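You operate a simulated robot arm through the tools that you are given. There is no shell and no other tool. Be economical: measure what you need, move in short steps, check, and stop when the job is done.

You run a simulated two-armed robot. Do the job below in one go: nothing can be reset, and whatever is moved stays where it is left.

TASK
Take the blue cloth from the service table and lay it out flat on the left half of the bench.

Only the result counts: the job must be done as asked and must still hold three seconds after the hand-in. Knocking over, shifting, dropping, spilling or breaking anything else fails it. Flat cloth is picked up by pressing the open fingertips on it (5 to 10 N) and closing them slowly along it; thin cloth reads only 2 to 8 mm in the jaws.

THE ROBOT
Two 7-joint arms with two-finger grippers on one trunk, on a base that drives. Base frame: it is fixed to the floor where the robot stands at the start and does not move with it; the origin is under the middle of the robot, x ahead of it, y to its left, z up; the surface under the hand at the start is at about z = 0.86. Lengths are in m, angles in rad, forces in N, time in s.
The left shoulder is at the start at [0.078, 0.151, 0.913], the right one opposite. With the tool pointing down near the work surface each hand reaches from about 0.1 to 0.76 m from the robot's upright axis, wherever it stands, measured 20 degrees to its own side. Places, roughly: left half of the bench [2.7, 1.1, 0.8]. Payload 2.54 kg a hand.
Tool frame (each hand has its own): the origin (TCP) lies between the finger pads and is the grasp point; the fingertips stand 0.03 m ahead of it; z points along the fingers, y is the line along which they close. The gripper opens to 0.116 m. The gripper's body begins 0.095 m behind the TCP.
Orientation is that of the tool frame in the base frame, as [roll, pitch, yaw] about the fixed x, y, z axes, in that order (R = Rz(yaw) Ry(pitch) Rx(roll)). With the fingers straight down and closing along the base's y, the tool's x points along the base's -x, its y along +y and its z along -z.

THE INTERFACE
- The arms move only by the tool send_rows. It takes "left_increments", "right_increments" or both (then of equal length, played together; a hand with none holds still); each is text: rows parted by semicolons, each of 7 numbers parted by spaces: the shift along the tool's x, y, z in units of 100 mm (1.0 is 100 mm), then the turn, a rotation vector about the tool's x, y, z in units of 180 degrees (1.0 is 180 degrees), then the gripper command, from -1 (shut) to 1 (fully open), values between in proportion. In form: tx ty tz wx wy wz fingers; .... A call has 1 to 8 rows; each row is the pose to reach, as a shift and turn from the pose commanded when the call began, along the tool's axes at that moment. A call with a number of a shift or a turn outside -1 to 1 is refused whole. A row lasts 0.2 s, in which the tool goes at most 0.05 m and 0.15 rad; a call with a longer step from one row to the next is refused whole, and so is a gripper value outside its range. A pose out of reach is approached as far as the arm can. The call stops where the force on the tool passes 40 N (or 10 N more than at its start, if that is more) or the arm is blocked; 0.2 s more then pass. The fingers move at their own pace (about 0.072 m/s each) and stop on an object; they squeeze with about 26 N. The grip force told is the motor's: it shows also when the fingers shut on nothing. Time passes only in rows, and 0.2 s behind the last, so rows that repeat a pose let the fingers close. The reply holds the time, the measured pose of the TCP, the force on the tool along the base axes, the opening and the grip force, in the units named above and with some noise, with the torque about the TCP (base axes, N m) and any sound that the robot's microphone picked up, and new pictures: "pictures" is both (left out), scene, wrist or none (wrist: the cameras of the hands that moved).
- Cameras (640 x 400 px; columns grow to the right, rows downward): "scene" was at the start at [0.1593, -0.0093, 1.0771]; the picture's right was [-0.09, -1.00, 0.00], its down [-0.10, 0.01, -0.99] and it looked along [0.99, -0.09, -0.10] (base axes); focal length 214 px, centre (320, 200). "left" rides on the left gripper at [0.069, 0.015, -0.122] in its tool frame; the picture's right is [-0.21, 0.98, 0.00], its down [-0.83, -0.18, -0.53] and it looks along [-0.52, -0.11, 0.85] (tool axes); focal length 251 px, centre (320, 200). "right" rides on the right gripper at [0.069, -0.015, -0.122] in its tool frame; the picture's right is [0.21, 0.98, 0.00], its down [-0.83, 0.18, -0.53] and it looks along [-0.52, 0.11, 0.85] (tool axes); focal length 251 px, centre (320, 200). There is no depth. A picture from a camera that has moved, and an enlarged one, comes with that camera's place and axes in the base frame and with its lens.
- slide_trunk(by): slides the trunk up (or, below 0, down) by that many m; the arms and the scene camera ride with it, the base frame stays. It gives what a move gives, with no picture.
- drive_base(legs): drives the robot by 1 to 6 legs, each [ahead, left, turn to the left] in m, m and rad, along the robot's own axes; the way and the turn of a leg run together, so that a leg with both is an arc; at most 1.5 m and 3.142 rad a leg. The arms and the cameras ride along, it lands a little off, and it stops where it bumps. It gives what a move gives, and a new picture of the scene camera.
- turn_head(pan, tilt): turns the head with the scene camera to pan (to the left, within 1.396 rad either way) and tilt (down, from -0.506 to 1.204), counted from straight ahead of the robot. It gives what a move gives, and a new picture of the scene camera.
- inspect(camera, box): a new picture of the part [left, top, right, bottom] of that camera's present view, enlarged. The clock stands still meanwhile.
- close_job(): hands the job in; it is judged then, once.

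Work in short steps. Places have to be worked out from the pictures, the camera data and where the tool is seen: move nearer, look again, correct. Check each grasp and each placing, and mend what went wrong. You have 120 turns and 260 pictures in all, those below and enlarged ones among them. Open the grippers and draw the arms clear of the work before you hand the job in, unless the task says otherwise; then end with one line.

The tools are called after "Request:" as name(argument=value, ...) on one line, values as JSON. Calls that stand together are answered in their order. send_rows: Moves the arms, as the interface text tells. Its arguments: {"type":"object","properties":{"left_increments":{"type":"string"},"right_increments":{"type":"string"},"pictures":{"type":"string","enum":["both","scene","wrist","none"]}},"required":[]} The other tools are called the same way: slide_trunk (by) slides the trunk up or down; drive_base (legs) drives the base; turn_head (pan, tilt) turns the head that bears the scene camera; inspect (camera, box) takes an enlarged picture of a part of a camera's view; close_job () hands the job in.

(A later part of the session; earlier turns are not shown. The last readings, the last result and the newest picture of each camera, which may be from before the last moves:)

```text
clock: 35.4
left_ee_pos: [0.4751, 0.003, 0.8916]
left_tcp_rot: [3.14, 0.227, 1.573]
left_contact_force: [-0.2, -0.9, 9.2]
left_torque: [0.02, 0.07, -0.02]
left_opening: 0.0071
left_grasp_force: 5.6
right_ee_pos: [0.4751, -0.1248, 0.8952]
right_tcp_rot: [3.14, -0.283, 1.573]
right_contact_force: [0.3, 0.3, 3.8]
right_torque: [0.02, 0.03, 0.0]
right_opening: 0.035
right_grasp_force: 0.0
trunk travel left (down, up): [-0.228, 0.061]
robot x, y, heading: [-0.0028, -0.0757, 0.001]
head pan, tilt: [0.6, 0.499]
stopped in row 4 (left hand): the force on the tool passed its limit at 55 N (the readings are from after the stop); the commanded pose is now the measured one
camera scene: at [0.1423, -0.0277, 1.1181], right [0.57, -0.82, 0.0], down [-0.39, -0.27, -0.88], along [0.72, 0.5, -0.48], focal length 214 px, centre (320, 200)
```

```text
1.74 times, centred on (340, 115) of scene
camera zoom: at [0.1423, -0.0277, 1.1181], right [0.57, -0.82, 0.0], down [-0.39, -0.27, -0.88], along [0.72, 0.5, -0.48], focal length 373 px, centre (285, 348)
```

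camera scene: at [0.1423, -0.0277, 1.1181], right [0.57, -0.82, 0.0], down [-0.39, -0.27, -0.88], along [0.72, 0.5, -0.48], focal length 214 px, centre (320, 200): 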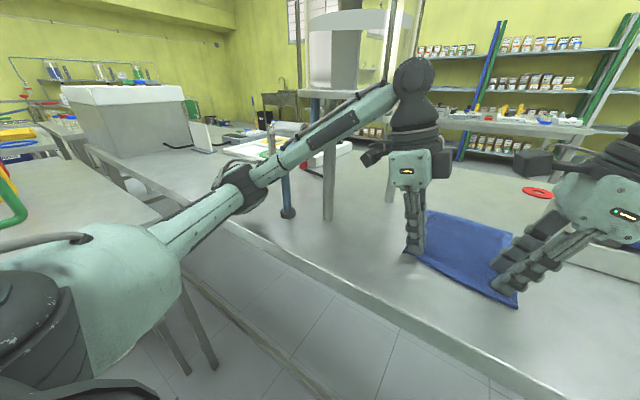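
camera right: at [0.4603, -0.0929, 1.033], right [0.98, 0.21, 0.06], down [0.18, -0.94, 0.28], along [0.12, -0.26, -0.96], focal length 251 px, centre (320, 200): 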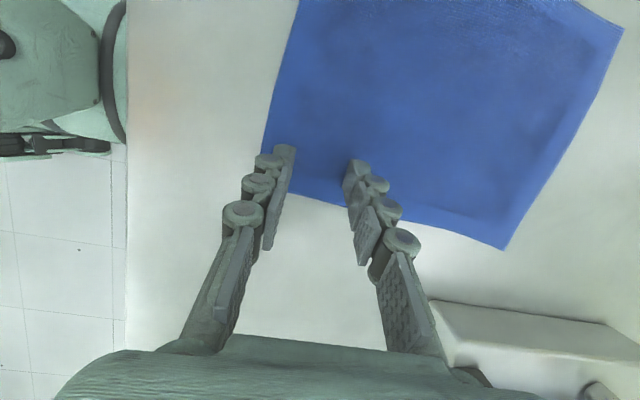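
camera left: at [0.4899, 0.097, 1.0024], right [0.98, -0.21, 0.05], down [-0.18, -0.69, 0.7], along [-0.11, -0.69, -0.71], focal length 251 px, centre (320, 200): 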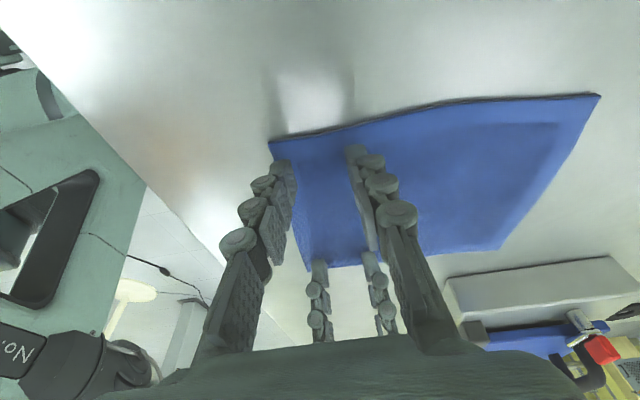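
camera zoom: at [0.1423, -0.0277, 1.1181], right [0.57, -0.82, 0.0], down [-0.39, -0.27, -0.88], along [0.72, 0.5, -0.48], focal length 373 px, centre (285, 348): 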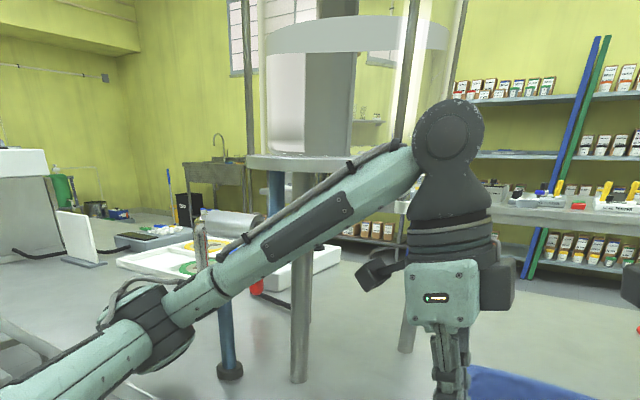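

The left fingers have pinched a fold of the near-left corner; vessel is undisturbed. Firm up the left grip and press then close the right one slowly.

Request:
send_rows(left_increments="0 0 0 0 0 0 -1; 0 0 0 0 0 0 -1; 0 0 0 0 0 0 -1; 0 0 0 0 0 0 -1; 0 0 0 0 0 0 -1; 0 0 0 0 0 0 -1; 0 0 0 0 0 0 -1; 0 0 0 0 0 0 -1", right_increments="-0.006 0 0.02 0 0 0 -0.4; -0.008 0 0.028 0 0 0 -0.4; -0.008 0 0.028 0 0 0 -0.5; -0.008 0 0.028 0 0 0 -0.6; -0.008 0 0.028 0 0 0 -0.7; -0.008 0 0.028 0 0 0 -0.8; -0.008 0 0.028 0 0 0 -0.9; -0.008 0 0.028 0 0 0 -1", pictures="wrist")

```text
clock: 37.2
left_ee_pos: [0.4748, 0.0024, 0.8927]
left_tcp_rot: [-3.141, 0.224, 1.571]
left_contact_force: [-0.5, -3.1, 12.1]
left_torque: [-0.07, 0.03, -0.05]
left_opening: 0.004
left_grasp_force: 26.2
right_ee_pos: [0.4752, -0.1252, 0.8929]
right_tcp_rot: [3.14, -0.283, 1.572]
right_contact_force: [0.9, 1.3, 6.5]
right_torque: [0.07, 0.02, -0.04]
right_opening: 0.004
right_grasp_force: 25.8
trunk travel left (down, up): [-0.228, 0.061]
robot x, y, heading: [0.0007, -0.0775, -0.003]
head pan, tilt: [0.6, 0.499]
camera right: at [0.46, -0.0926, 1.0285], right [0.98, 0.21, 0.06], down [0.18, -0.94, 0.28], along [0.12, -0.26, -0.96], focal length 251 px, centre (320, 200)
camera left: at [0.4883, 0.0977, 0.9962], right [0.98, -0.21, 0.05], down [-0.18, -0.69, 0.7], along [-0.11, -0.7, -0.71], focal length 251 px, centre (320, 200)
```

right: 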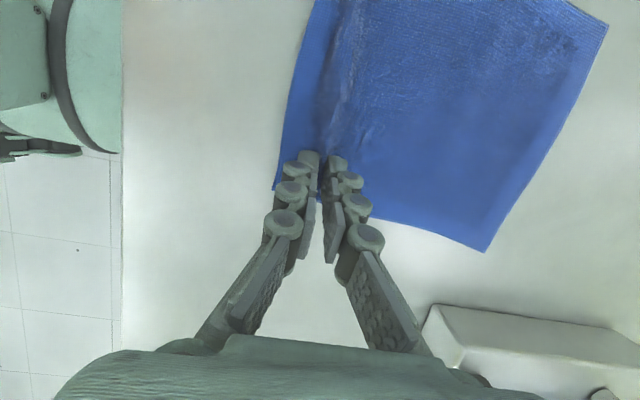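
left: 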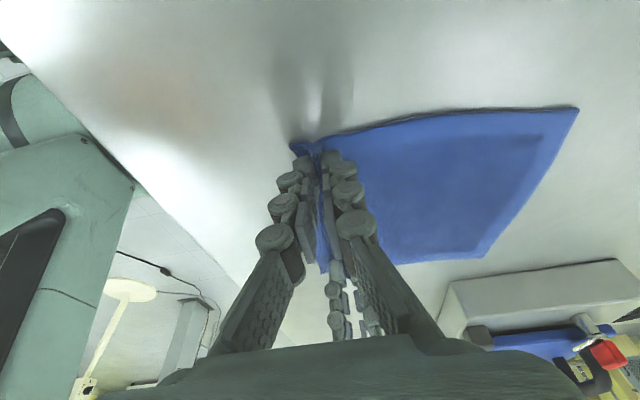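

Both jaws hold 4 mm of cloth. Lift 2 cm (staying below the vessel's plate level with the forearm) and check.

Request:
send_rows(left_increments="-0.02 0 -0.1 0 0 0 -1; -0.044 0 -0.2 0 0 0 -1; -0.055 0 -0.25 0 0 0 -1; -0.055 0 -0.25 0 0 0 -1", right_increments="0.028 0 -0.1 0 0 0 -1; 0.056 0 -0.2 0 0 0 -1; 0.07 0 -0.24 0 0 0 -1; 0.07 0 -0.24 0 0 0 -1", pictures="scene")

```text
clock: 38.2
left_ee_pos: [0.4707, 0.0023, 0.9147]
left_tcp_rot: [-3.139, 0.222, 1.57]
left_contact_force: [-0.8, 0.5, -0.3]
left_torque: [-0.01, -0.04, -0.04]
left_opening: 0.0039
left_grasp_force: 25.6
right_ee_pos: [0.4734, -0.1254, 0.9161]
right_tcp_rot: [3.14, -0.282, 1.574]
right_contact_force: [0.8, 0.3, 0.0]
right_torque: [0.0, 0.06, -0.01]
right_opening: 0.0042
right_grasp_force: 26.4
trunk travel left (down, up): [-0.228, 0.061]
robot x, y, heading: [0.0016, -0.0759, -0.001]
head pan, tilt: [0.6, 0.499]
camera scene: at [0.1405, -0.0282, 1.1179], right [0.57, -0.82, 0.0], down [-0.39, -0.27, -0.88], along [0.72, 0.5, -0.48], focal length 214 px, centre (320, 200)
```

scene: 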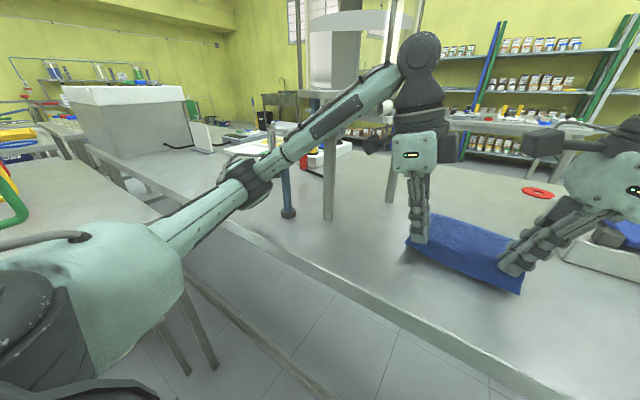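

Cloth is held by both corners. Back the robot straight away 0.35 m, pulling the cloth off the table and the arms clear of the vessel.

Request:
drive_base(legs=[[-0.35, 0, 0]])

Request:
turn_head(pan=0, tilt=0.4)

```text
clock: 40.5
left_ee_pos: [0.118, -0.0032, 0.9175]
left_tcp_rot: [-3.14, 0.225, 1.56]
left_contact_force: [-0.4, 0.3, 0.4]
left_torque: [0.01, -0.01, 0.0]
left_opening: 0.0039
left_grasp_force: 25.9
right_ee_pos: [0.1179, -0.1299, 0.9167]
right_tcp_rot: [3.142, -0.282, 1.56]
right_contact_force: [-1.5, 0.3, 0.1]
right_torque: [0.0, -0.01, -0.02]
right_opening: 0.0042
right_grasp_force: 26.2
trunk travel left (down, up): [-0.228, 0.061]
robot x, y, heading: [-0.3579, -0.0754, -0.008]
head pan, tilt: [0.6, 0.499]
camera scene: at [-0.2141, -0.0281, 1.1182], right [0.56, -0.83, 0.0], down [-0.4, -0.27, -0.88], along [0.73, 0.49, -0.48], focal length 214 px, centre (320, 200)
```

scene: 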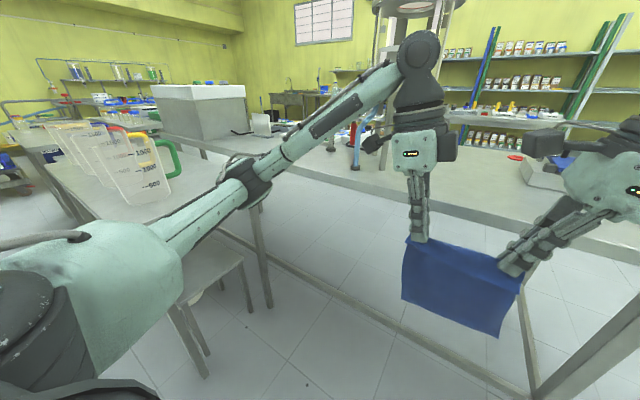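

```text
clock: 41.5
left_ee_pos: [0.1187, -0.0018, 0.9174]
left_tcp_rot: [-3.138, 0.225, 1.561]
left_contact_force: [-0.3, -1.1, -0.4]
left_torque: [-0.03, -0.01, -0.01]
left_opening: 0.0041
left_grasp_force: 26.2
right_ee_pos: [0.1172, -0.1305, 0.9164]
right_tcp_rot: [-3.141, -0.285, 1.561]
right_contact_force: [0.1, 0.1, -0.1]
right_torque: [0.0, 0.01, -0.05]
right_opening: 0.0045
right_grasp_force: 26.1
trunk travel left (down, up): [-0.228, 0.061]
robot x, y, heading: [-0.3575, -0.0796, -0.01]
head pan, tilt: [0.0, 0.4]
camera scene: at [-0.1967, -0.0796, 1.1273], right [-0.01, -1.0, 0.0], down [-0.39, 0.0, -0.92], along [0.92, -0.01, -0.39], focal length 214 px, centre (320, 200)
```

scene: 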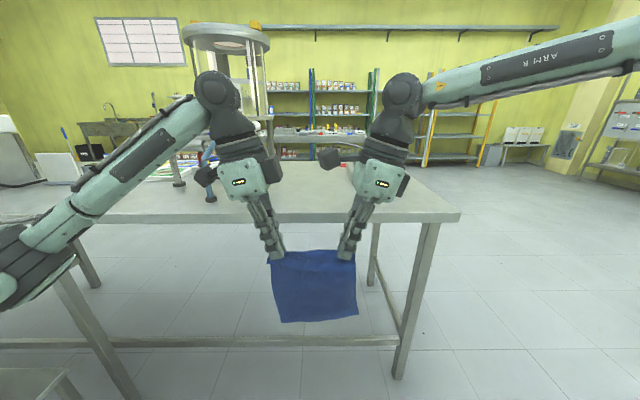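

The cloth hangs neatly between both hands, vessel untouched. Look right and ahead to plan the route around the table's right end.

Request:
turn_head(pan=-0.9, tilt=0.25)

```text
clock: 42.7
left_ee_pos: [0.1195, -0.001, 0.9183]
left_tcp_rot: [-3.138, 0.226, 1.56]
left_contact_force: [-0.1, -0.8, 0.4]
left_torque: [0.0, -0.05, -0.01]
left_opening: 0.004
left_grasp_force: 26.4
right_ee_pos: [0.1191, -0.129, 0.9148]
right_tcp_rot: [3.141, -0.283, 1.561]
right_contact_force: [0.4, 0.0, 0.2]
right_torque: [0.02, 0.03, -0.06]
right_opening: 0.0043
right_grasp_force: 26.0
trunk travel left (down, up): [-0.228, 0.061]
robot x, y, heading: [-0.3578, -0.0784, -0.003]
head pan, tilt: [-0.901, 0.25]
camera scene: at [-0.232, -0.1525, 1.1413], right [-0.79, -0.61, 0.0], down [-0.15, 0.2, -0.97], along [0.6, -0.76, -0.25], focal length 214 px, centre (320, 200)
```

scene: 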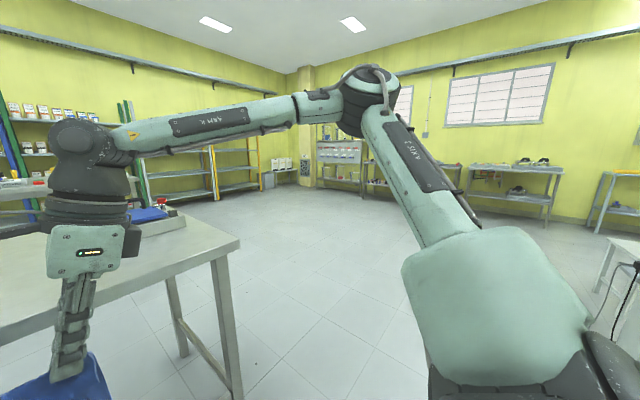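

Floor to the right is clear, with a white side table behind-right. Go right, then diagonally forward-right, then forward past the table's end.

Request:
drive_base(legs=[[0, -0.55, 0], [0.36, -0.47, 0], [0.9, 0, 0]])

Request:
turn_head(pan=0.75, tilt=0.2)

```text
clock: 57.4
left_ee_pos: [1.3963, -0.9897, 0.9171]
left_tcp_rot: [-3.138, 0.225, 1.591]
left_contact_force: [-0.3, -0.1, 0.0]
left_torque: [-0.01, -0.02, 0.02]
left_opening: 0.0037
left_grasp_force: 25.9
right_ee_pos: [1.3996, -1.1169, 0.9165]
right_tcp_rot: [-3.141, -0.282, 1.59]
right_contact_force: [0.5, 0.2, -1.1]
right_torque: [0.01, 0.03, -0.03]
right_opening: 0.0044
right_grasp_force: 25.2
trunk travel left (down, up): [-0.228, 0.061]
robot x, y, heading: [0.9261, -1.0804, 0.015]
head pan, tilt: [-0.901, 0.25]
camera scene: at [1.0505, -1.1508, 1.1413], right [-0.77, -0.64, 0.0], down [-0.16, 0.19, -0.97], along [0.62, -0.75, -0.25], focal length 214 px, centre (320, 200)
```

scene: 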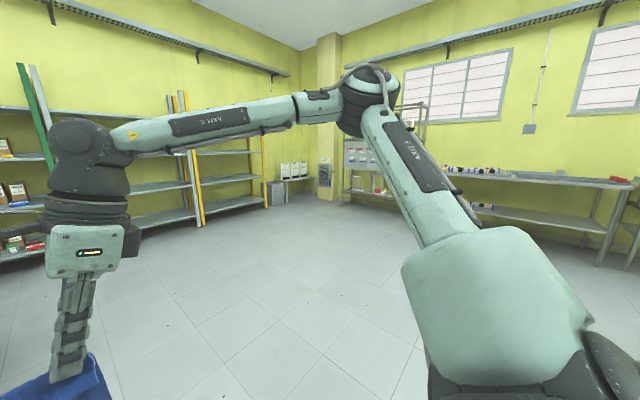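

```text
clock: 59.1
left_ee_pos: [1.3962, -0.9898, 0.9172]
left_tcp_rot: [-3.14, 0.226, 1.589]
left_contact_force: [0.3, 0.3, 0.2]
left_torque: [-0.05, -0.02, -0.04]
left_opening: 0.004
left_grasp_force: 25.4
right_ee_pos: [1.3989, -1.1186, 0.9157]
right_tcp_rot: [3.141, -0.283, 1.592]
right_contact_force: [0.7, 1.1, -0.5]
right_torque: [0.0, 0.0, -0.02]
right_opening: 0.0043
right_grasp_force: 26.9
trunk travel left (down, up): [-0.228, 0.061]
robot x, y, heading: [0.9243, -1.0809, 0.016]
head pan, tilt: [0.75, 0.201]
camera scene: at [1.0577, -1.014, 1.1458], right [0.7, -0.72, 0.0], down [-0.14, -0.14, -0.98], along [0.7, 0.68, -0.2], focal length 214 px, centre (320, 200)
```

scene: 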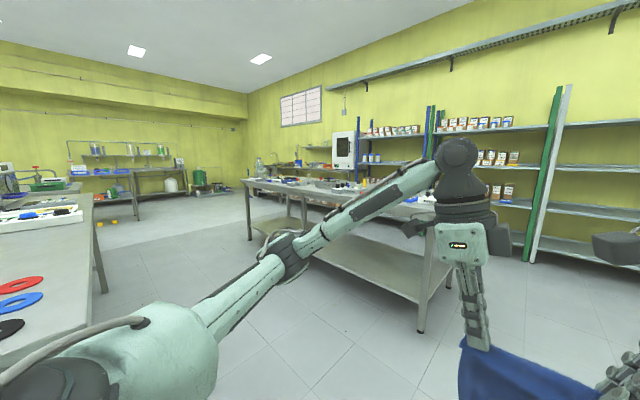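

The bench's front edge is at x≈2.38, y from about −0.7 to 1.7; the corridor is clear. Drive forward then left along it, and look at its top.

Request:
drive_base(legs=[[0.6, 0, -0.016], [0, 1.4, 0]])

Request:
turn_head(pan=0.45, tilt=0.3)

```text
clock: 75.5
left_ee_pos: [2.041, 0.3642, 0.9181]
left_tcp_rot: [-3.141, 0.226, 1.541]
left_contact_force: [-0.6, 0.8, 0.2]
left_torque: [-0.02, -0.02, 0.0]
left_opening: 0.0041
left_grasp_force: 26.1
right_ee_pos: [2.0378, 0.2357, 0.916]
right_tcp_rot: [3.141, -0.283, 1.541]
right_contact_force: [0.3, 0.2, -0.1]
right_torque: [0.02, 0.03, -0.01]
right_opening: 0.0044
right_grasp_force: 26.1
trunk travel left (down, up): [-0.228, 0.061]
robot x, y, heading: [1.5645, 0.2968, -0.031]
head pan, tilt: [0.75, 0.201]
camera scene: at [1.7009, 0.3559, 1.1458], right [0.66, -0.75, 0.0], down [-0.15, -0.13, -0.98], along [0.74, 0.65, -0.2], focal length 214 px, centre (320, 200)
```

scene: 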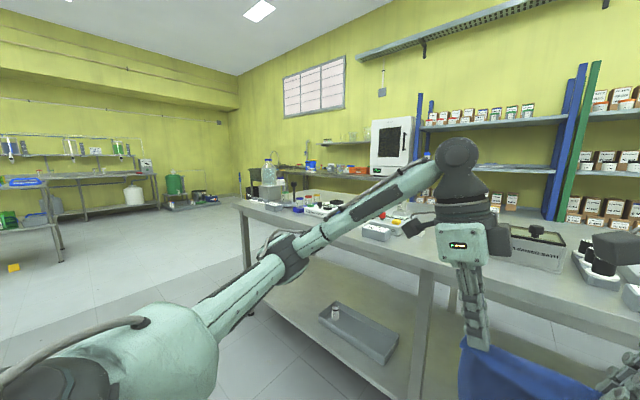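

```text
clock: 76.3
left_ee_pos: [2.0403, 0.3634, 0.9178]
left_tcp_rot: [-3.139, 0.225, 1.541]
left_contact_force: [0.1, -0.9, -0.2]
left_torque: [-0.03, -0.01, 0.02]
left_opening: 0.004
left_grasp_force: 25.9
right_ee_pos: [2.0371, 0.2365, 0.9165]
right_tcp_rot: [3.141, -0.283, 1.542]
right_contact_force: [0.1, -0.4, 0.1]
right_torque: [0.02, 0.03, 0.02]
right_opening: 0.0043
right_grasp_force: 25.7
trunk travel left (down, up): [-0.228, 0.061]
robot x, y, heading: [1.5611, 0.2971, -0.03]
head pan, tilt: [0.45, 0.3]
camera scene: at [1.7161, 0.3326, 1.1366], right [0.41, -0.91, 0.0], down [-0.27, -0.12, -0.96], along [0.87, 0.39, -0.3], focal length 214 px, centre (320, 200)
```

scene: 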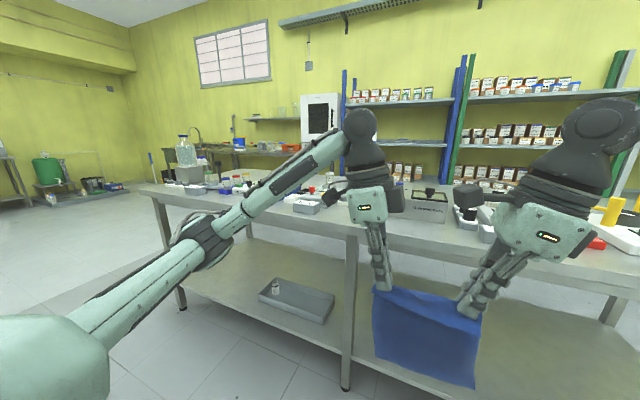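

The left half carries some items; drive further left to about y=1.0 and search for the clear patch.

Request:
drive_base(legs=[[0, 0.65, 0.03]])

Request:
turn_head(pan=0.0, tilt=0.3)

Request:
inspect(camera="scene", box=[100, 130, 540, 330])

```text
clock: 83.0
left_ee_pos: [2.0506, 1.0146, 0.9171]
left_tcp_rot: [-3.138, 0.225, 1.562]
left_contact_force: [0.3, -0.4, 0.7]
left_torque: [0.02, -0.03, -0.01]
left_opening: 0.004
left_grasp_force: 25.6
right_ee_pos: [2.0487, 0.8878, 0.9163]
right_tcp_rot: [-3.141, -0.283, 1.563]
right_contact_force: [-0.5, 1.2, -0.2]
right_torque: [0.02, -0.01, -0.01]
right_opening: 0.0039
right_grasp_force: 26.1
trunk travel left (down, up): [-0.228, 0.061]
robot x, y, heading: [1.5764, 0.9372, -0.006]
head pan, tilt: [0.45, 0.3]
camera scene: at [1.7268, 0.9764, 1.1366], right [0.43, -0.9, 0.0], down [-0.27, -0.13, -0.96], along [0.86, 0.41, -0.3], focal length 214 px, centre (320, 200)
```

scene: 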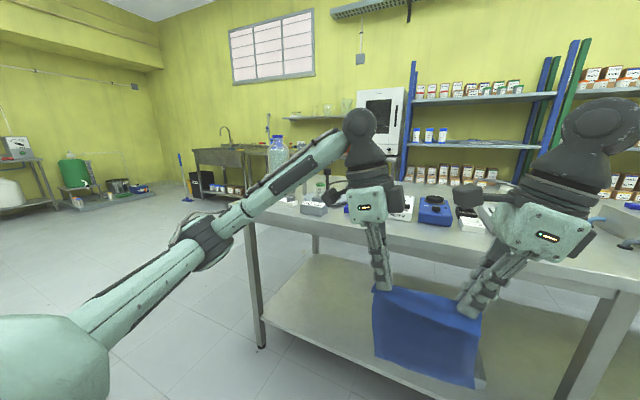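

```text
clock: 83.9
left_ee_pos: [2.05, 1.0138, 0.9169]
left_tcp_rot: [-3.137, 0.224, 1.561]
left_contact_force: [-0.9, -0.4, -0.2]
left_torque: [0.0, -0.04, -0.03]
left_opening: 0.004
left_grasp_force: 25.9
right_ee_pos: [2.0509, 0.8869, 0.9164]
right_tcp_rot: [3.141, -0.281, 1.565]
right_contact_force: [0.5, -0.5, 0.0]
right_torque: [0.01, 0.05, -0.03]
right_opening: 0.0041
right_grasp_force: 25.9
trunk travel left (down, up): [-0.228, 0.061]
robot x, y, heading: [1.5719, 0.9366, -0.006]
head pan, tilt: [0.0, 0.3]
camera scene: at [1.7358, 0.9357, 1.1366], right [-0.01, -1.0, 0.0], down [-0.3, 0.0, -0.96], along [0.96, -0.01, -0.3], focal length 214 px, centre (320, 200)
```

scene: 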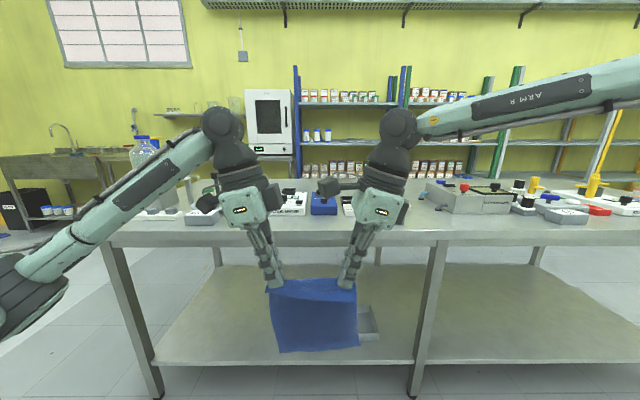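

```text
1.45 times, centred on (320, 230) of scene
camera zoom: at [1.7358, 0.9357, 1.1366], right [-0.01, -1.0, 0.0], down [-0.3, 0.0, -0.96], along [0.96, -0.01, -0.3], focal length 312 px, centre (320, 156)
```

zoom: 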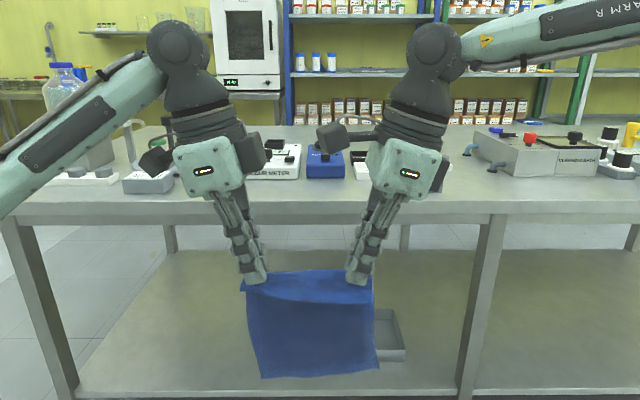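

Devices stand in a row whose fronts are ~0.18 m behind the bench's front edge. I raise the trunk for a better view and look left and right of the hands.

Request:
slide_trunk(by=0.06)

Request:
drive_base(legs=[[0, -0.4, 0]])

Request:
turn_head(pan=0.35, tilt=0.45)

Request:
inspect(camera="scene", box=[60, 60, 380, 260])

```text
clock: 84.9
left_ee_pos: [2.0505, 1.0145, 0.9766]
left_tcp_rot: [-3.136, 0.225, 1.561]
left_contact_force: [0.7, 0.0, 0.2]
left_torque: [0.02, -0.01, -0.01]
left_opening: 0.0039
left_grasp_force: 25.9
right_ee_pos: [2.05, 0.8862, 0.9762]
right_tcp_rot: [-3.141, -0.282, 1.561]
right_contact_force: [1.2, 0.2, 0.3]
right_torque: [0.01, 0.01, -0.03]
right_opening: 0.0043
right_grasp_force: 25.6
trunk travel left (down, up): [-0.288, 0.001]
robot x, y, heading: [1.5762, 0.9388, -0.009]
head pan, tilt: [0.0, 0.3]
```

```text
clock: 89.2
left_ee_pos: [2.0472, 0.6177, 0.9777]
left_tcp_rot: [-3.138, 0.227, 1.555]
left_contact_force: [0.4, 0.0, -1.0]
left_torque: [0.0, -0.03, -0.04]
left_opening: 0.0039
left_grasp_force: 25.5
right_ee_pos: [2.0448, 0.4901, 0.9762]
right_tcp_rot: [-3.141, -0.283, 1.556]
right_contact_force: [-0.7, 0.1, -0.1]
right_torque: [0.01, 0.01, -0.02]
right_opening: 0.0044
right_grasp_force: 26.2
trunk travel left (down, up): [-0.288, 0.001]
robot x, y, heading: [1.57, 0.5419, -0.017]
head pan, tilt: [0.0, 0.3]
camera scene: at [1.7316, 0.5406, 1.1966], right [-0.01, -1.0, 0.0], down [-0.3, 0.0, -0.96], along [0.96, -0.01, -0.3], focal length 214 px, centre (320, 200)
```

scene: 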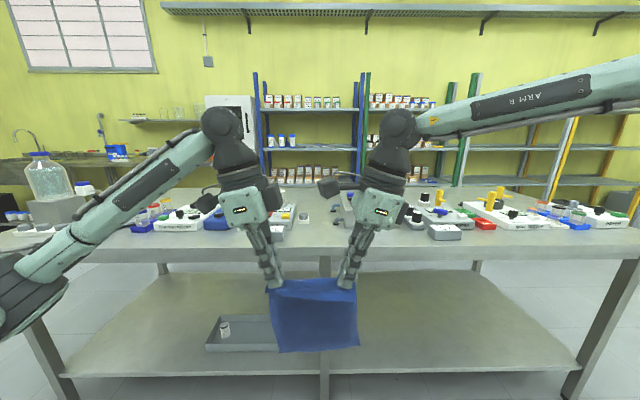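

```text
clock: 90.0
left_ee_pos: [2.0457, 0.6171, 0.9777]
left_tcp_rot: [-3.14, 0.225, 1.555]
left_contact_force: [0.3, -0.2, -0.9]
left_torque: [-0.01, -0.03, 0.0]
left_opening: 0.0042
left_grasp_force: 25.7
right_ee_pos: [2.0445, 0.4895, 0.977]
right_tcp_rot: [3.14, -0.283, 1.554]
right_contact_force: [-0.4, 0.1, -0.8]
right_torque: [0.02, 0.04, -0.01]
right_opening: 0.0041
right_grasp_force: 26.1
trunk travel left (down, up): [-0.288, 0.001]
robot x, y, heading: [1.5733, 0.5439, -0.016]
head pan, tilt: [0.351, 0.45]
camera scene: at [1.725, 0.5724, 1.1827], right [0.33, -0.94, 0.0], down [-0.41, -0.14, -0.9], along [0.85, 0.3, -0.43], focal length 214 px, centre (320, 200)
```

scene: 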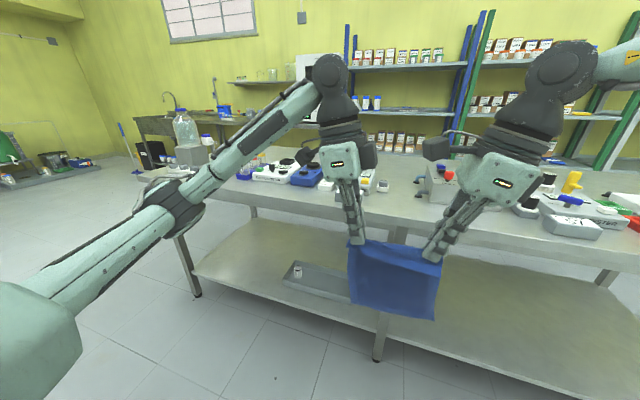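

```text
2.00 times, centred on (220, 160) of scene
camera zoom: at [1.725, 0.5724, 1.1827], right [0.33, -0.94, 0.0], down [-0.41, -0.14, -0.9], along [0.85, 0.3, -0.43], focal length 429 px, centre (520, 280)
```

zoom: 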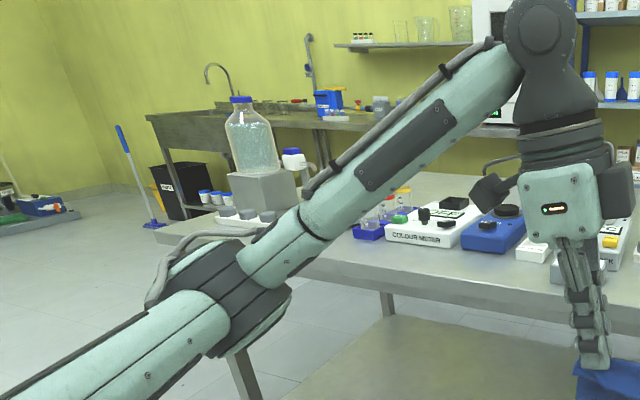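

Free strip in front of the devices looks ~0.2 m deep between y≈0.8 and 1.4. Move nearer at y≈1.1 and look down for accurate dimensions.

Request:
drive_base(legs=[[0.2, 0.55, 0.016]])

Request:
turn_head(pan=0.0, tilt=0.5)

Request:
inspect(camera="scene", box=[140, 90, 500, 315])

```text
clock: 95.8
left_ee_pos: [2.2436, 1.1701, 0.9774]
left_tcp_rot: [-3.139, 0.225, 1.579]
left_contact_force: [0.7, 0.4, 0.2]
left_torque: [-0.03, -0.04, -0.02]
left_opening: 0.0041
left_grasp_force: 25.8
right_ee_pos: [2.2456, 1.0426, 0.9772]
right_tcp_rot: [3.141, -0.284, 1.581]
right_contact_force: [0.6, 0.6, -1.2]
right_torque: [0.02, 0.02, -0.03]
right_opening: 0.0044
right_grasp_force: 26.1
trunk travel left (down, up): [-0.288, 0.001]
robot x, y, heading: [1.7708, 1.087, 0.013]
head pan, tilt: [0.351, 0.45]
camera scene: at [1.9241, 1.1182, 1.1826], right [0.35, -0.94, 0.0], down [-0.41, -0.15, -0.9], along [0.84, 0.32, -0.44], focal length 214 px, centre (320, 200)
```

scene: 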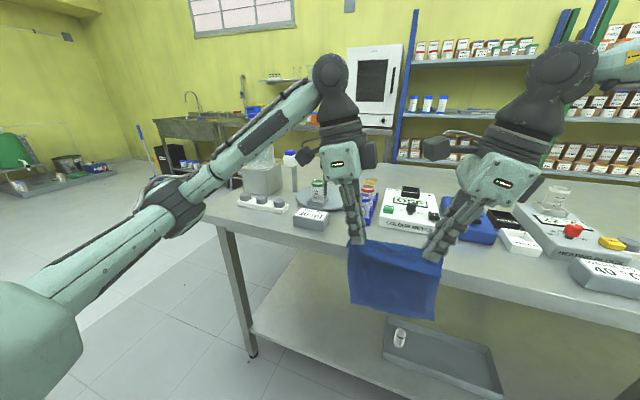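

```text
clock: 96.6
left_ee_pos: [2.2449, 1.1704, 0.9769]
left_tcp_rot: [-3.138, 0.224, 1.579]
left_contact_force: [-0.4, -0.7, -0.7]
left_torque: [-0.02, -0.06, 0.0]
left_opening: 0.0042
left_grasp_force: 26.0
right_ee_pos: [2.2466, 1.042, 0.9769]
right_tcp_rot: [3.141, -0.283, 1.579]
right_contact_force: [0.4, -0.3, -1.0]
right_torque: [0.0, 0.01, -0.05]
right_opening: 0.0043
right_grasp_force: 26.0
trunk travel left (down, up): [-0.288, 0.001]
robot x, y, heading: [1.7687, 1.0864, 0.011]
head pan, tilt: [0.0, 0.499]
camera scene: at [1.929, 1.0866, 1.1782], right [0.01, -1.0, 0.0], down [-0.48, 0.0, -0.88], along [0.88, 0.01, -0.48], focal length 214 px, centre (320, 200)
```

scene: 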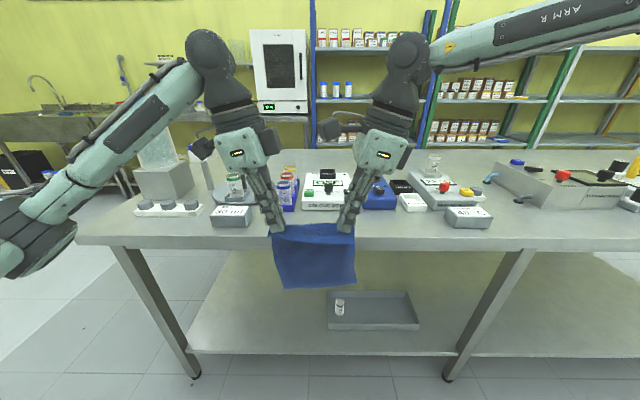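

```text
1.78 times, centred on (320, 202) of scene
camera zoom: at [1.929, 1.0866, 1.1782], right [0.01, -1.0, 0.0], down [-0.48, 0.0, -0.88], along [0.88, 0.01, -0.48], focal length 381 px, centre (320, 196)
```

zoom: 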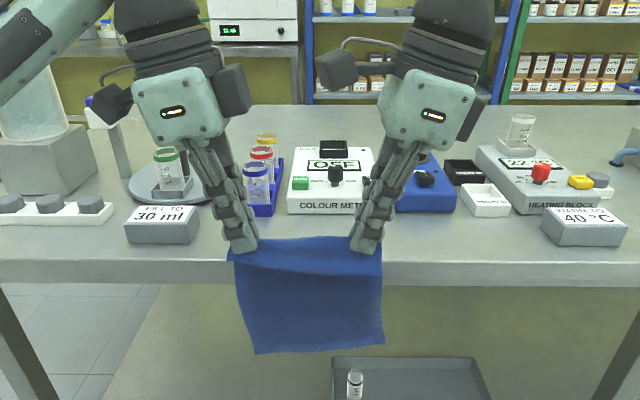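

The front strip is only ~0.13–0.15 m deep, too shallow for a 0.16×0.2 m cloth without overhang. Behind the devices the bench is clear, so I explore approaching from the bench's back side; back off and drive to beyond the left end to look.

Request:
drive_base(legs=[[-0.2, 0.3, 0], [0, 1.1, 0]])

Request:
turn_head(pan=-0.3, tilt=0.2)

```text
clock: 111.0
left_ee_pos: [2.0615, 2.6067, 0.9772]
left_tcp_rot: [-3.14, 0.226, 1.551]
left_contact_force: [0.0, -0.9, 0.2]
left_torque: [-0.03, -0.01, 0.03]
left_opening: 0.004
left_grasp_force: 25.9
right_ee_pos: [2.0594, 2.4783, 0.9758]
right_tcp_rot: [-3.141, -0.283, 1.552]
right_contact_force: [-0.1, 0.2, -0.1]
right_torque: [0.0, -0.01, 0.01]
right_opening: 0.0043
right_grasp_force: 25.7
trunk travel left (down, up): [-0.288, 0.001]
robot x, y, heading: [1.5839, 2.5376, -0.017]
head pan, tilt: [0.0, 0.499]
camera scene: at [1.7439, 2.5305, 1.1782], right [-0.02, -1.0, 0.0], down [-0.48, 0.01, -0.88], along [0.88, -0.02, -0.48], focal length 214 px, centre (320, 200)
```

scene: 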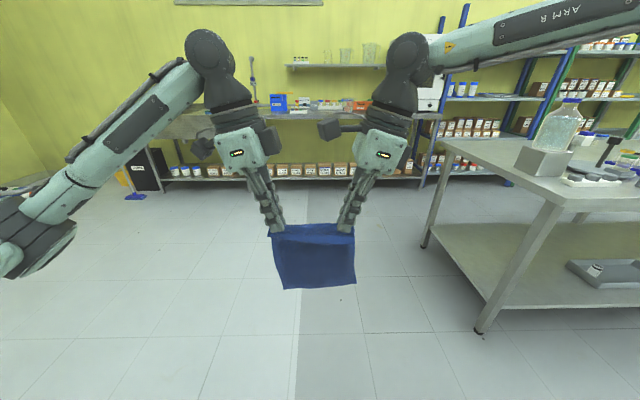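

```text
clock: 111.8
left_ee_pos: [2.0625, 2.6059, 0.977]
left_tcp_rot: [-3.14, 0.226, 1.551]
left_contact_force: [-0.2, 0.1, -0.6]
left_torque: [-0.02, -0.04, 0.0]
left_opening: 0.0041
left_grasp_force: 26.0
right_ee_pos: [2.0602, 2.478, 0.9773]
right_tcp_rot: [-3.14, -0.284, 1.552]
right_contact_force: [-0.1, 0.9, 0.0]
right_torque: [0.03, 0.01, -0.04]
right_opening: 0.0044
right_grasp_force: 26.0
trunk travel left (down, up): [-0.288, 0.001]
robot x, y, heading: [1.584, 2.536, -0.016]
head pan, tilt: [-0.3, 0.201]
camera scene: at [1.7415, 2.503, 1.2058], right [-0.31, -0.95, 0.0], down [-0.19, 0.06, -0.98], along [0.93, -0.31, -0.2], focal length 214 px, centre (320, 200)
```

scene: 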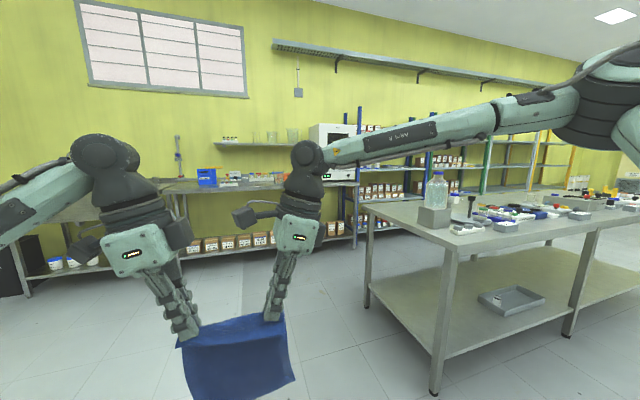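

The bench's left end is at y≈1.7, legs x 2.40–3.07, with open floor around. The back-left part of the top may be clear; zoom in.

Request:
inspect(camera="scene", box=[350, 160, 630, 260])

```text
2.29 times, centred on (490, 210) of scene
camera zoom: at [1.7415, 2.503, 1.2058], right [-0.31, -0.95, 0.0], down [-0.19, 0.06, -0.98], along [0.93, -0.31, -0.2], focal length 490 px, centre (-69, 177)
```

zoom: 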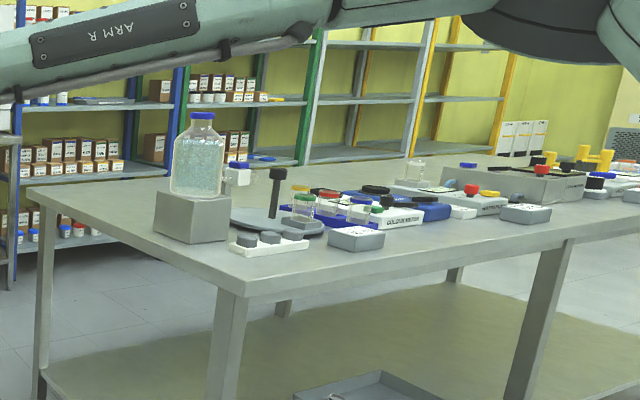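

The bench's back half is entirely clear. I'll go around the left end, turn 180° in the open floor, and approach from the back side facing −x, around y≈1.2.

Request:
drive_base(legs=[[1.5, 0.25, 0.016], [0, 0, 1.57], [0, 0, 1.57]])

Request:
turn_head(pan=0.6, tilt=0.4)

```text
refused: leg 1 is longer than a leg can be; nothing moved
```

```text
clock: 113.0
left_ee_pos: [2.0611, 2.6054, 0.9772]
left_tcp_rot: [-3.138, 0.226, 1.552]
left_contact_force: [0.4, -0.2, -0.2]
left_torque: [-0.02, -0.05, 0.0]
left_opening: 0.0041
left_grasp_force: 25.8
right_ee_pos: [2.0605, 2.4779, 0.977]
right_tcp_rot: [-3.141, -0.283, 1.552]
right_contact_force: [0.4, 0.5, -0.4]
right_torque: [0.0, 0.02, -0.02]
right_opening: 0.0043
right_grasp_force: 26.3
trunk travel left (down, up): [-0.288, 0.001]
robot x, y, heading: [1.5883, 2.5323, -0.019]
head pan, tilt: [0.6, 0.4]
camera scene: at [1.7304, 2.5829, 1.1873], right [0.55, -0.84, 0.0], down [-0.33, -0.21, -0.92], along [0.77, 0.51, -0.39], focal length 214 px, centre (320, 200)
```

scene: 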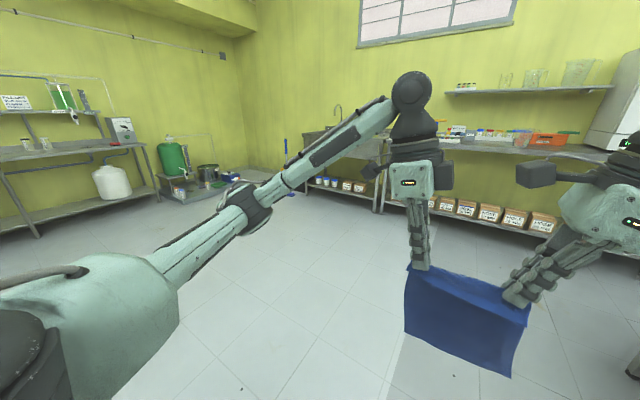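

Floor to the left is open. Redo the drive with a shorter leg, then the 180° turn.

Request:
drive_base(legs=[[1.4, 0.25, 0.019], [0, 0, 1.57], [0, 0, 1.57]])

Request:
turn_head(pan=0.6, tilt=0.4)

```text
clock: 127.9
left_ee_pos: [2.5072, 2.6846, 0.9773]
left_tcp_rot: [-3.137, 0.223, -1.569]
left_contact_force: [-0.3, 0.9, 0.3]
left_torque: [-0.04, 0.0, -0.1]
left_opening: 0.0038
left_grasp_force: 26.1
right_ee_pos: [2.506, 2.8124, 0.9762]
right_tcp_rot: [3.141, -0.283, -1.567]
right_contact_force: [-1.3, -0.2, -0.5]
right_torque: [0.01, 0.02, -0.06]
right_opening: 0.0041
right_grasp_force: 26.2
trunk travel left (down, up): [-0.288, 0.001]
robot x, y, heading: [2.9847, 2.7646, -3.138]
head pan, tilt: [0.6, 0.4]
camera scene: at [2.8368, 2.7117, 1.1873], right [-0.57, 0.82, 0.0], down [0.32, 0.22, -0.92], along [-0.76, -0.52, -0.39], focal length 214 px, centre (320, 200)
```

scene: 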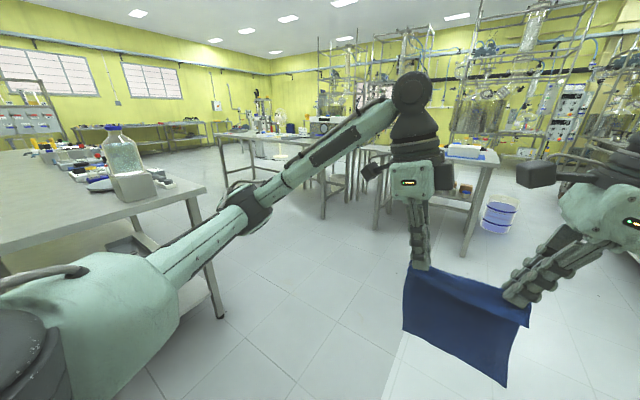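

```text
clock: 128.5
left_ee_pos: [2.507, 2.6831, 0.9768]
left_tcp_rot: [-3.14, 0.225, -1.57]
left_contact_force: [0.8, 0.0, -0.8]
left_torque: [-0.01, -0.01, -0.06]
left_opening: 0.0039
left_grasp_force: 25.7
right_ee_pos: [2.5068, 2.8116, 0.9763]
right_tcp_rot: [3.141, -0.283, -1.567]
right_contact_force: [-0.6, -0.4, -0.1]
right_torque: [-0.03, 0.01, -0.09]
right_opening: 0.0042
right_grasp_force: 25.9
trunk travel left (down, up): [-0.288, 0.001]
robot x, y, heading: [2.9816, 2.7605, -3.142]
head pan, tilt: [0.6, 0.4]
camera scene: at [2.8368, 2.7118, 1.1873], right [-0.57, 0.82, 0.0], down [0.32, 0.22, -0.92], along [-0.76, -0.52, -0.39], focal length 214 px, centre (320, 200)
```

scene: 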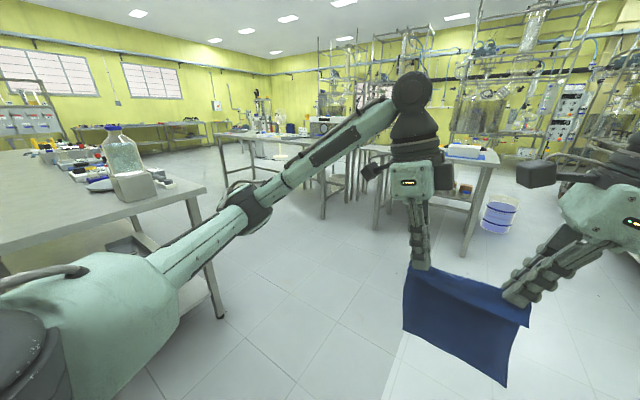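

Now back up to x≈3.72 (bench back edge is ~3.10, wall furniture ~4.2), then slide toward −y behind the bench to y≈1.2.

Request:
drive_base(legs=[[-0.73, 0, 0], [0, 0.75, 0]])

Request:
turn_head(pan=0.4, tilt=0.45)

```text
clock: 139.8
left_ee_pos: [3.2336, 1.924, 0.9781]
left_tcp_rot: [-3.14, 0.225, -1.567]
left_contact_force: [-0.1, 0.1, 0.4]
left_torque: [-0.03, 0.03, -0.06]
left_opening: 0.0036
left_grasp_force: 26.1
right_ee_pos: [3.2326, 2.052, 0.9781]
right_tcp_rot: [3.142, -0.281, -1.566]
right_contact_force: [-0.2, -0.5, -0.5]
right_torque: [0.0, -0.05, -0.05]
right_opening: 0.0042
right_grasp_force: 25.9
trunk travel left (down, up): [-0.288, 0.001]
robot x, y, heading: [3.7091, 2.0053, -3.138]
head pan, tilt: [0.6, 0.4]
camera scene: at [3.5635, 1.953, 1.1873], right [-0.57, 0.82, 0.0], down [0.32, 0.22, -0.92], along [-0.76, -0.52, -0.39], focal length 214 px, centre (320, 200)
```

scene: 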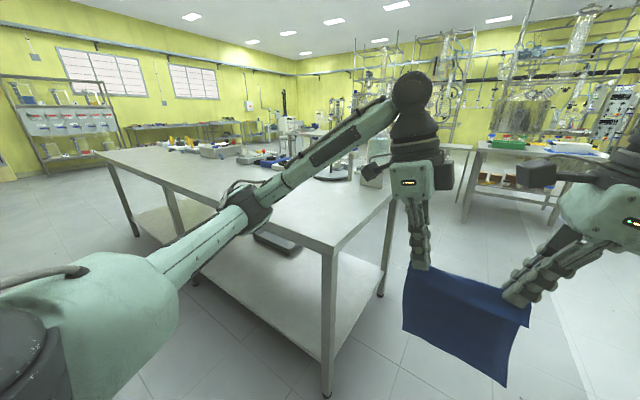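

```text
clock: 140.5
left_ee_pos: [3.2337, 1.9241, 0.9778]
left_tcp_rot: [-3.139, 0.225, -1.567]
left_contact_force: [-1.0, 0.4, -0.5]
left_torque: [0.02, 0.0, -0.12]
left_opening: 0.004
left_grasp_force: 26.3
right_ee_pos: [3.2324, 2.0526, 0.9765]
right_tcp_rot: [-3.142, -0.283, -1.567]
right_contact_force: [0.8, -1.2, 0.1]
right_torque: [0.0, -0.02, -0.06]
right_opening: 0.004
right_grasp_force: 26.1
trunk travel left (down, up): [-0.288, 0.001]
robot x, y, heading: [3.7099, 2.0072, -3.143]
head pan, tilt: [0.4, 0.45]
camera scene: at [3.5552, 1.9696, 1.1826], right [-0.4, 0.92, 0.0], down [0.4, 0.17, -0.9], along [-0.83, -0.36, -0.44], focal length 214 px, centre (320, 200)
```

scene: 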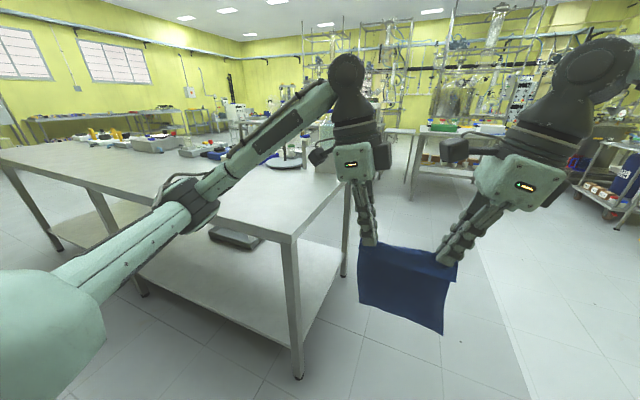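

Back half of the bench is clear; its back edge is at x≈3.13. Slide on to y≈1.2 and look straight.

Request:
drive_base(legs=[[0, 0.8, 0]])

Request:
turn_head(pan=0.0, tilt=0.5)

```text
clock: 148.6
left_ee_pos: [3.2364, 1.1283, 0.9763]
left_tcp_rot: [-3.138, 0.225, -1.572]
left_contact_force: [-0.4, 1.0, 0.1]
left_torque: [0.0, -0.01, -0.07]
left_opening: 0.0041
left_grasp_force: 25.9
right_ee_pos: [3.2363, 1.2549, 0.9765]
right_tcp_rot: [-3.139, -0.282, -1.569]
right_contact_force: [0.6, -0.4, -0.6]
right_torque: [0.01, -0.03, -0.07]
right_opening: 0.0044
right_grasp_force: 26.3
trunk travel left (down, up): [-0.288, 0.001]
robot x, y, heading: [3.7097, 1.2095, -3.145]
head pan, tilt: [0.4, 0.45]
camera scene: at [3.5583, 1.1715, 1.1826], right [-0.39, 0.92, 0.0], down [0.4, 0.17, -0.9], along [-0.83, -0.35, -0.44], focal length 214 px, centre (320, 200)
```

scene: 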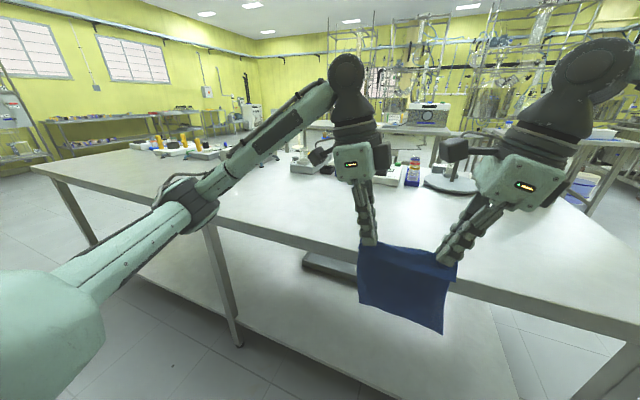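

```text
clock: 149.5
left_ee_pos: [3.2373, 1.128, 0.9777]
left_tcp_rot: [-3.14, 0.225, -1.571]
left_contact_force: [-0.2, 0.8, -0.5]
left_torque: [0.01, -0.03, -0.06]
left_opening: 0.0038
left_grasp_force: 25.6
right_ee_pos: [3.2368, 1.255, 0.9769]
right_tcp_rot: [3.141, -0.283, -1.57]
right_contact_force: [-0.5, -0.8, 0.1]
right_torque: [0.01, 0.05, -0.12]
right_opening: 0.004
right_grasp_force: 26.5
trunk travel left (down, up): [-0.288, 0.001]
robot x, y, heading: [3.7094, 1.2035, -3.138]
head pan, tilt: [0.0, 0.499]
camera scene: at [3.5519, 1.2072, 1.1782], right [0.0, 1.0, 0.0], down [0.48, 0.0, -0.88], along [-0.88, 0.0, -0.48], focal length 214 px, centre (320, 200)
```

scene: 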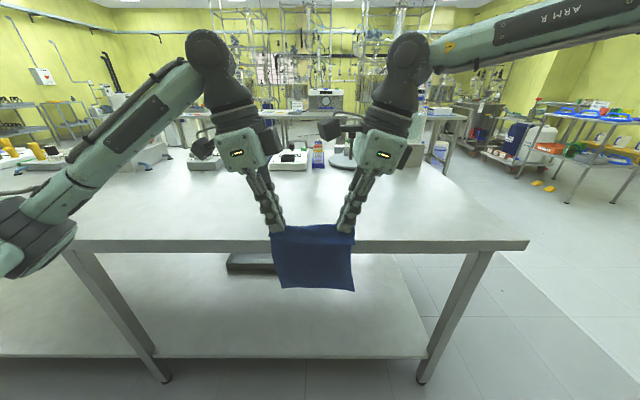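

Large clear area behind the devices (x 2.68–3.14). Raise both hands by 0.1 m so the hanging cloth clears the bench top.

Request:
send_rows(left_increments="-0.055 0 -0.244 0 0 0 -1; -0.11 0 -0.488 0 0 0 -1; -0.165 0 -0.732 0 0 0 -1; -0.22 0 -0.976 0 0 0 -1; -0.22 0 -0.976 0 0 0 -1", right_increments="0.07 0 -0.24 0 0 0 -1; 0.14 0 -0.48 0 0 0 -1; 0.21 0 -0.72 0 0 0 -1; 0.278 0 -0.96 0 0 0 -1; 0.278 0 -0.96 0 0 0 -1", pictures="scene")

```text
clock: 150.7
left_ee_pos: [3.2364, 1.128, 1.0775]
left_tcp_rot: [-3.137, 0.226, -1.572]
left_contact_force: [0.1, 0.1, 0.0]
left_torque: [0.02, -0.05, -0.11]
left_opening: 0.0038
left_grasp_force: 25.8
right_ee_pos: [3.2373, 1.2554, 1.077]
right_tcp_rot: [-3.139, -0.282, -1.568]
right_contact_force: [0.6, -0.5, -0.4]
right_torque: [0.01, 0.03, -0.05]
right_opening: 0.0042
right_grasp_force: 25.7
trunk travel left (down, up): [-0.288, 0.001]
robot x, y, heading: [3.7103, 1.2071, -3.138]
head pan, tilt: [0.0, 0.499]
camera scene: at [3.5517, 1.2072, 1.1781], right [0.0, 1.0, 0.0], down [0.48, 0.0, -0.88], along [-0.88, 0.0, -0.48], focal length 214 px, centre (320, 200)
```

scene: 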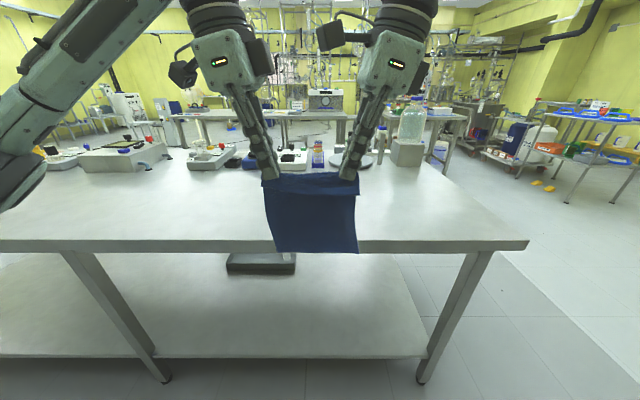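

The cloth's bottom is at z≈0.89, clear of the top. Drive ahead 0.28 m.

Request:
drive_base(legs=[[0.28, 0, 0]])

```text
clock: 152.6
left_ee_pos: [2.9604, 1.1202, 1.0763]
left_tcp_rot: [-3.139, 0.224, -1.561]
left_contact_force: [-0.1, -0.8, -0.4]
left_torque: [0.03, 0.0, -0.06]
left_opening: 0.0038
left_grasp_force: 25.9
right_ee_pos: [2.9588, 1.2482, 1.0761]
right_tcp_rot: [3.141, -0.284, -1.558]
right_contact_force: [-1.1, -1.0, 0.2]
right_torque: [-0.01, -0.04, -0.07]
right_opening: 0.004
right_grasp_force: 26.1
trunk travel left (down, up): [-0.288, 0.001]
robot x, y, heading: [3.4337, 1.2078, -3.126]
head pan, tilt: [0.0, 0.499]
camera scene: at [3.274, 1.2036, 1.178], right [-0.01, 1.0, 0.0], down [0.48, 0.01, -0.88], along [-0.88, -0.01, -0.48], focal length 214 px, centre (320, 200)
```

scene: 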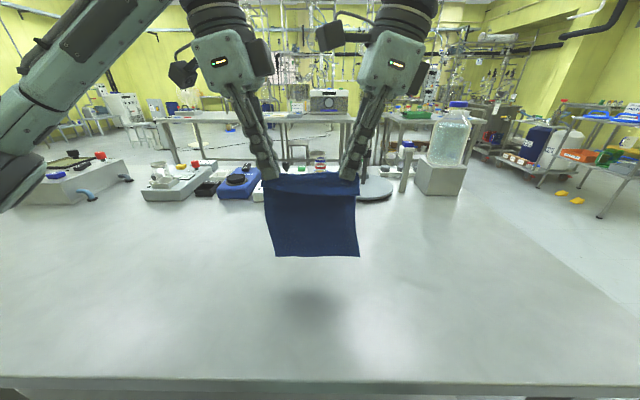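

Over the clear area now. Extend both hands 7 cm forward (to x≈2.89) to the landing line for the far edge.

Request:
send_rows(left_increments="0 0.2 0 0 0 0 -1; 0 0.4 0 0 0 0 -1; 0 0.6 0 0 0 0 -1; 0 0.7 0 0 0 0 -1; 0 0.7 0 0 0 0 -1", right_increments="0 0.2 0 0 0 0 -1; 0 0.4 0 0 0 0 -1; 0 0.6 0 0 0 0 -1; 0 0.7 0 0 0 0 -1; 0 0.7 0 0 0 0 -1", pictures="none")

```text
clock: 153.8
left_ee_pos: [2.8886, 1.1193, 1.0766]
left_tcp_rot: [-3.14, 0.224, -1.562]
left_contact_force: [2.3, 10.3, 0.7]
left_torque: [0.3, -0.04, -0.07]
left_opening: 0.0038
left_grasp_force: 26.2
right_ee_pos: [2.9122, 1.2522, 1.0743]
right_tcp_rot: [3.14, -0.286, -1.561]
right_contact_force: [-2.0, -9.9, -0.2]
right_torque: [-0.25, 0.07, -0.1]
right_opening: 0.0042
right_grasp_force: 26.2
right hand out of reach, approached as far as the arm can: row 3, 4, 5
trunk travel left (down, up): [-0.288, 0.001]
robot x, y, heading: [3.4305, 1.207, -3.127]
head pan, tilt: [0.0, 0.499]
```

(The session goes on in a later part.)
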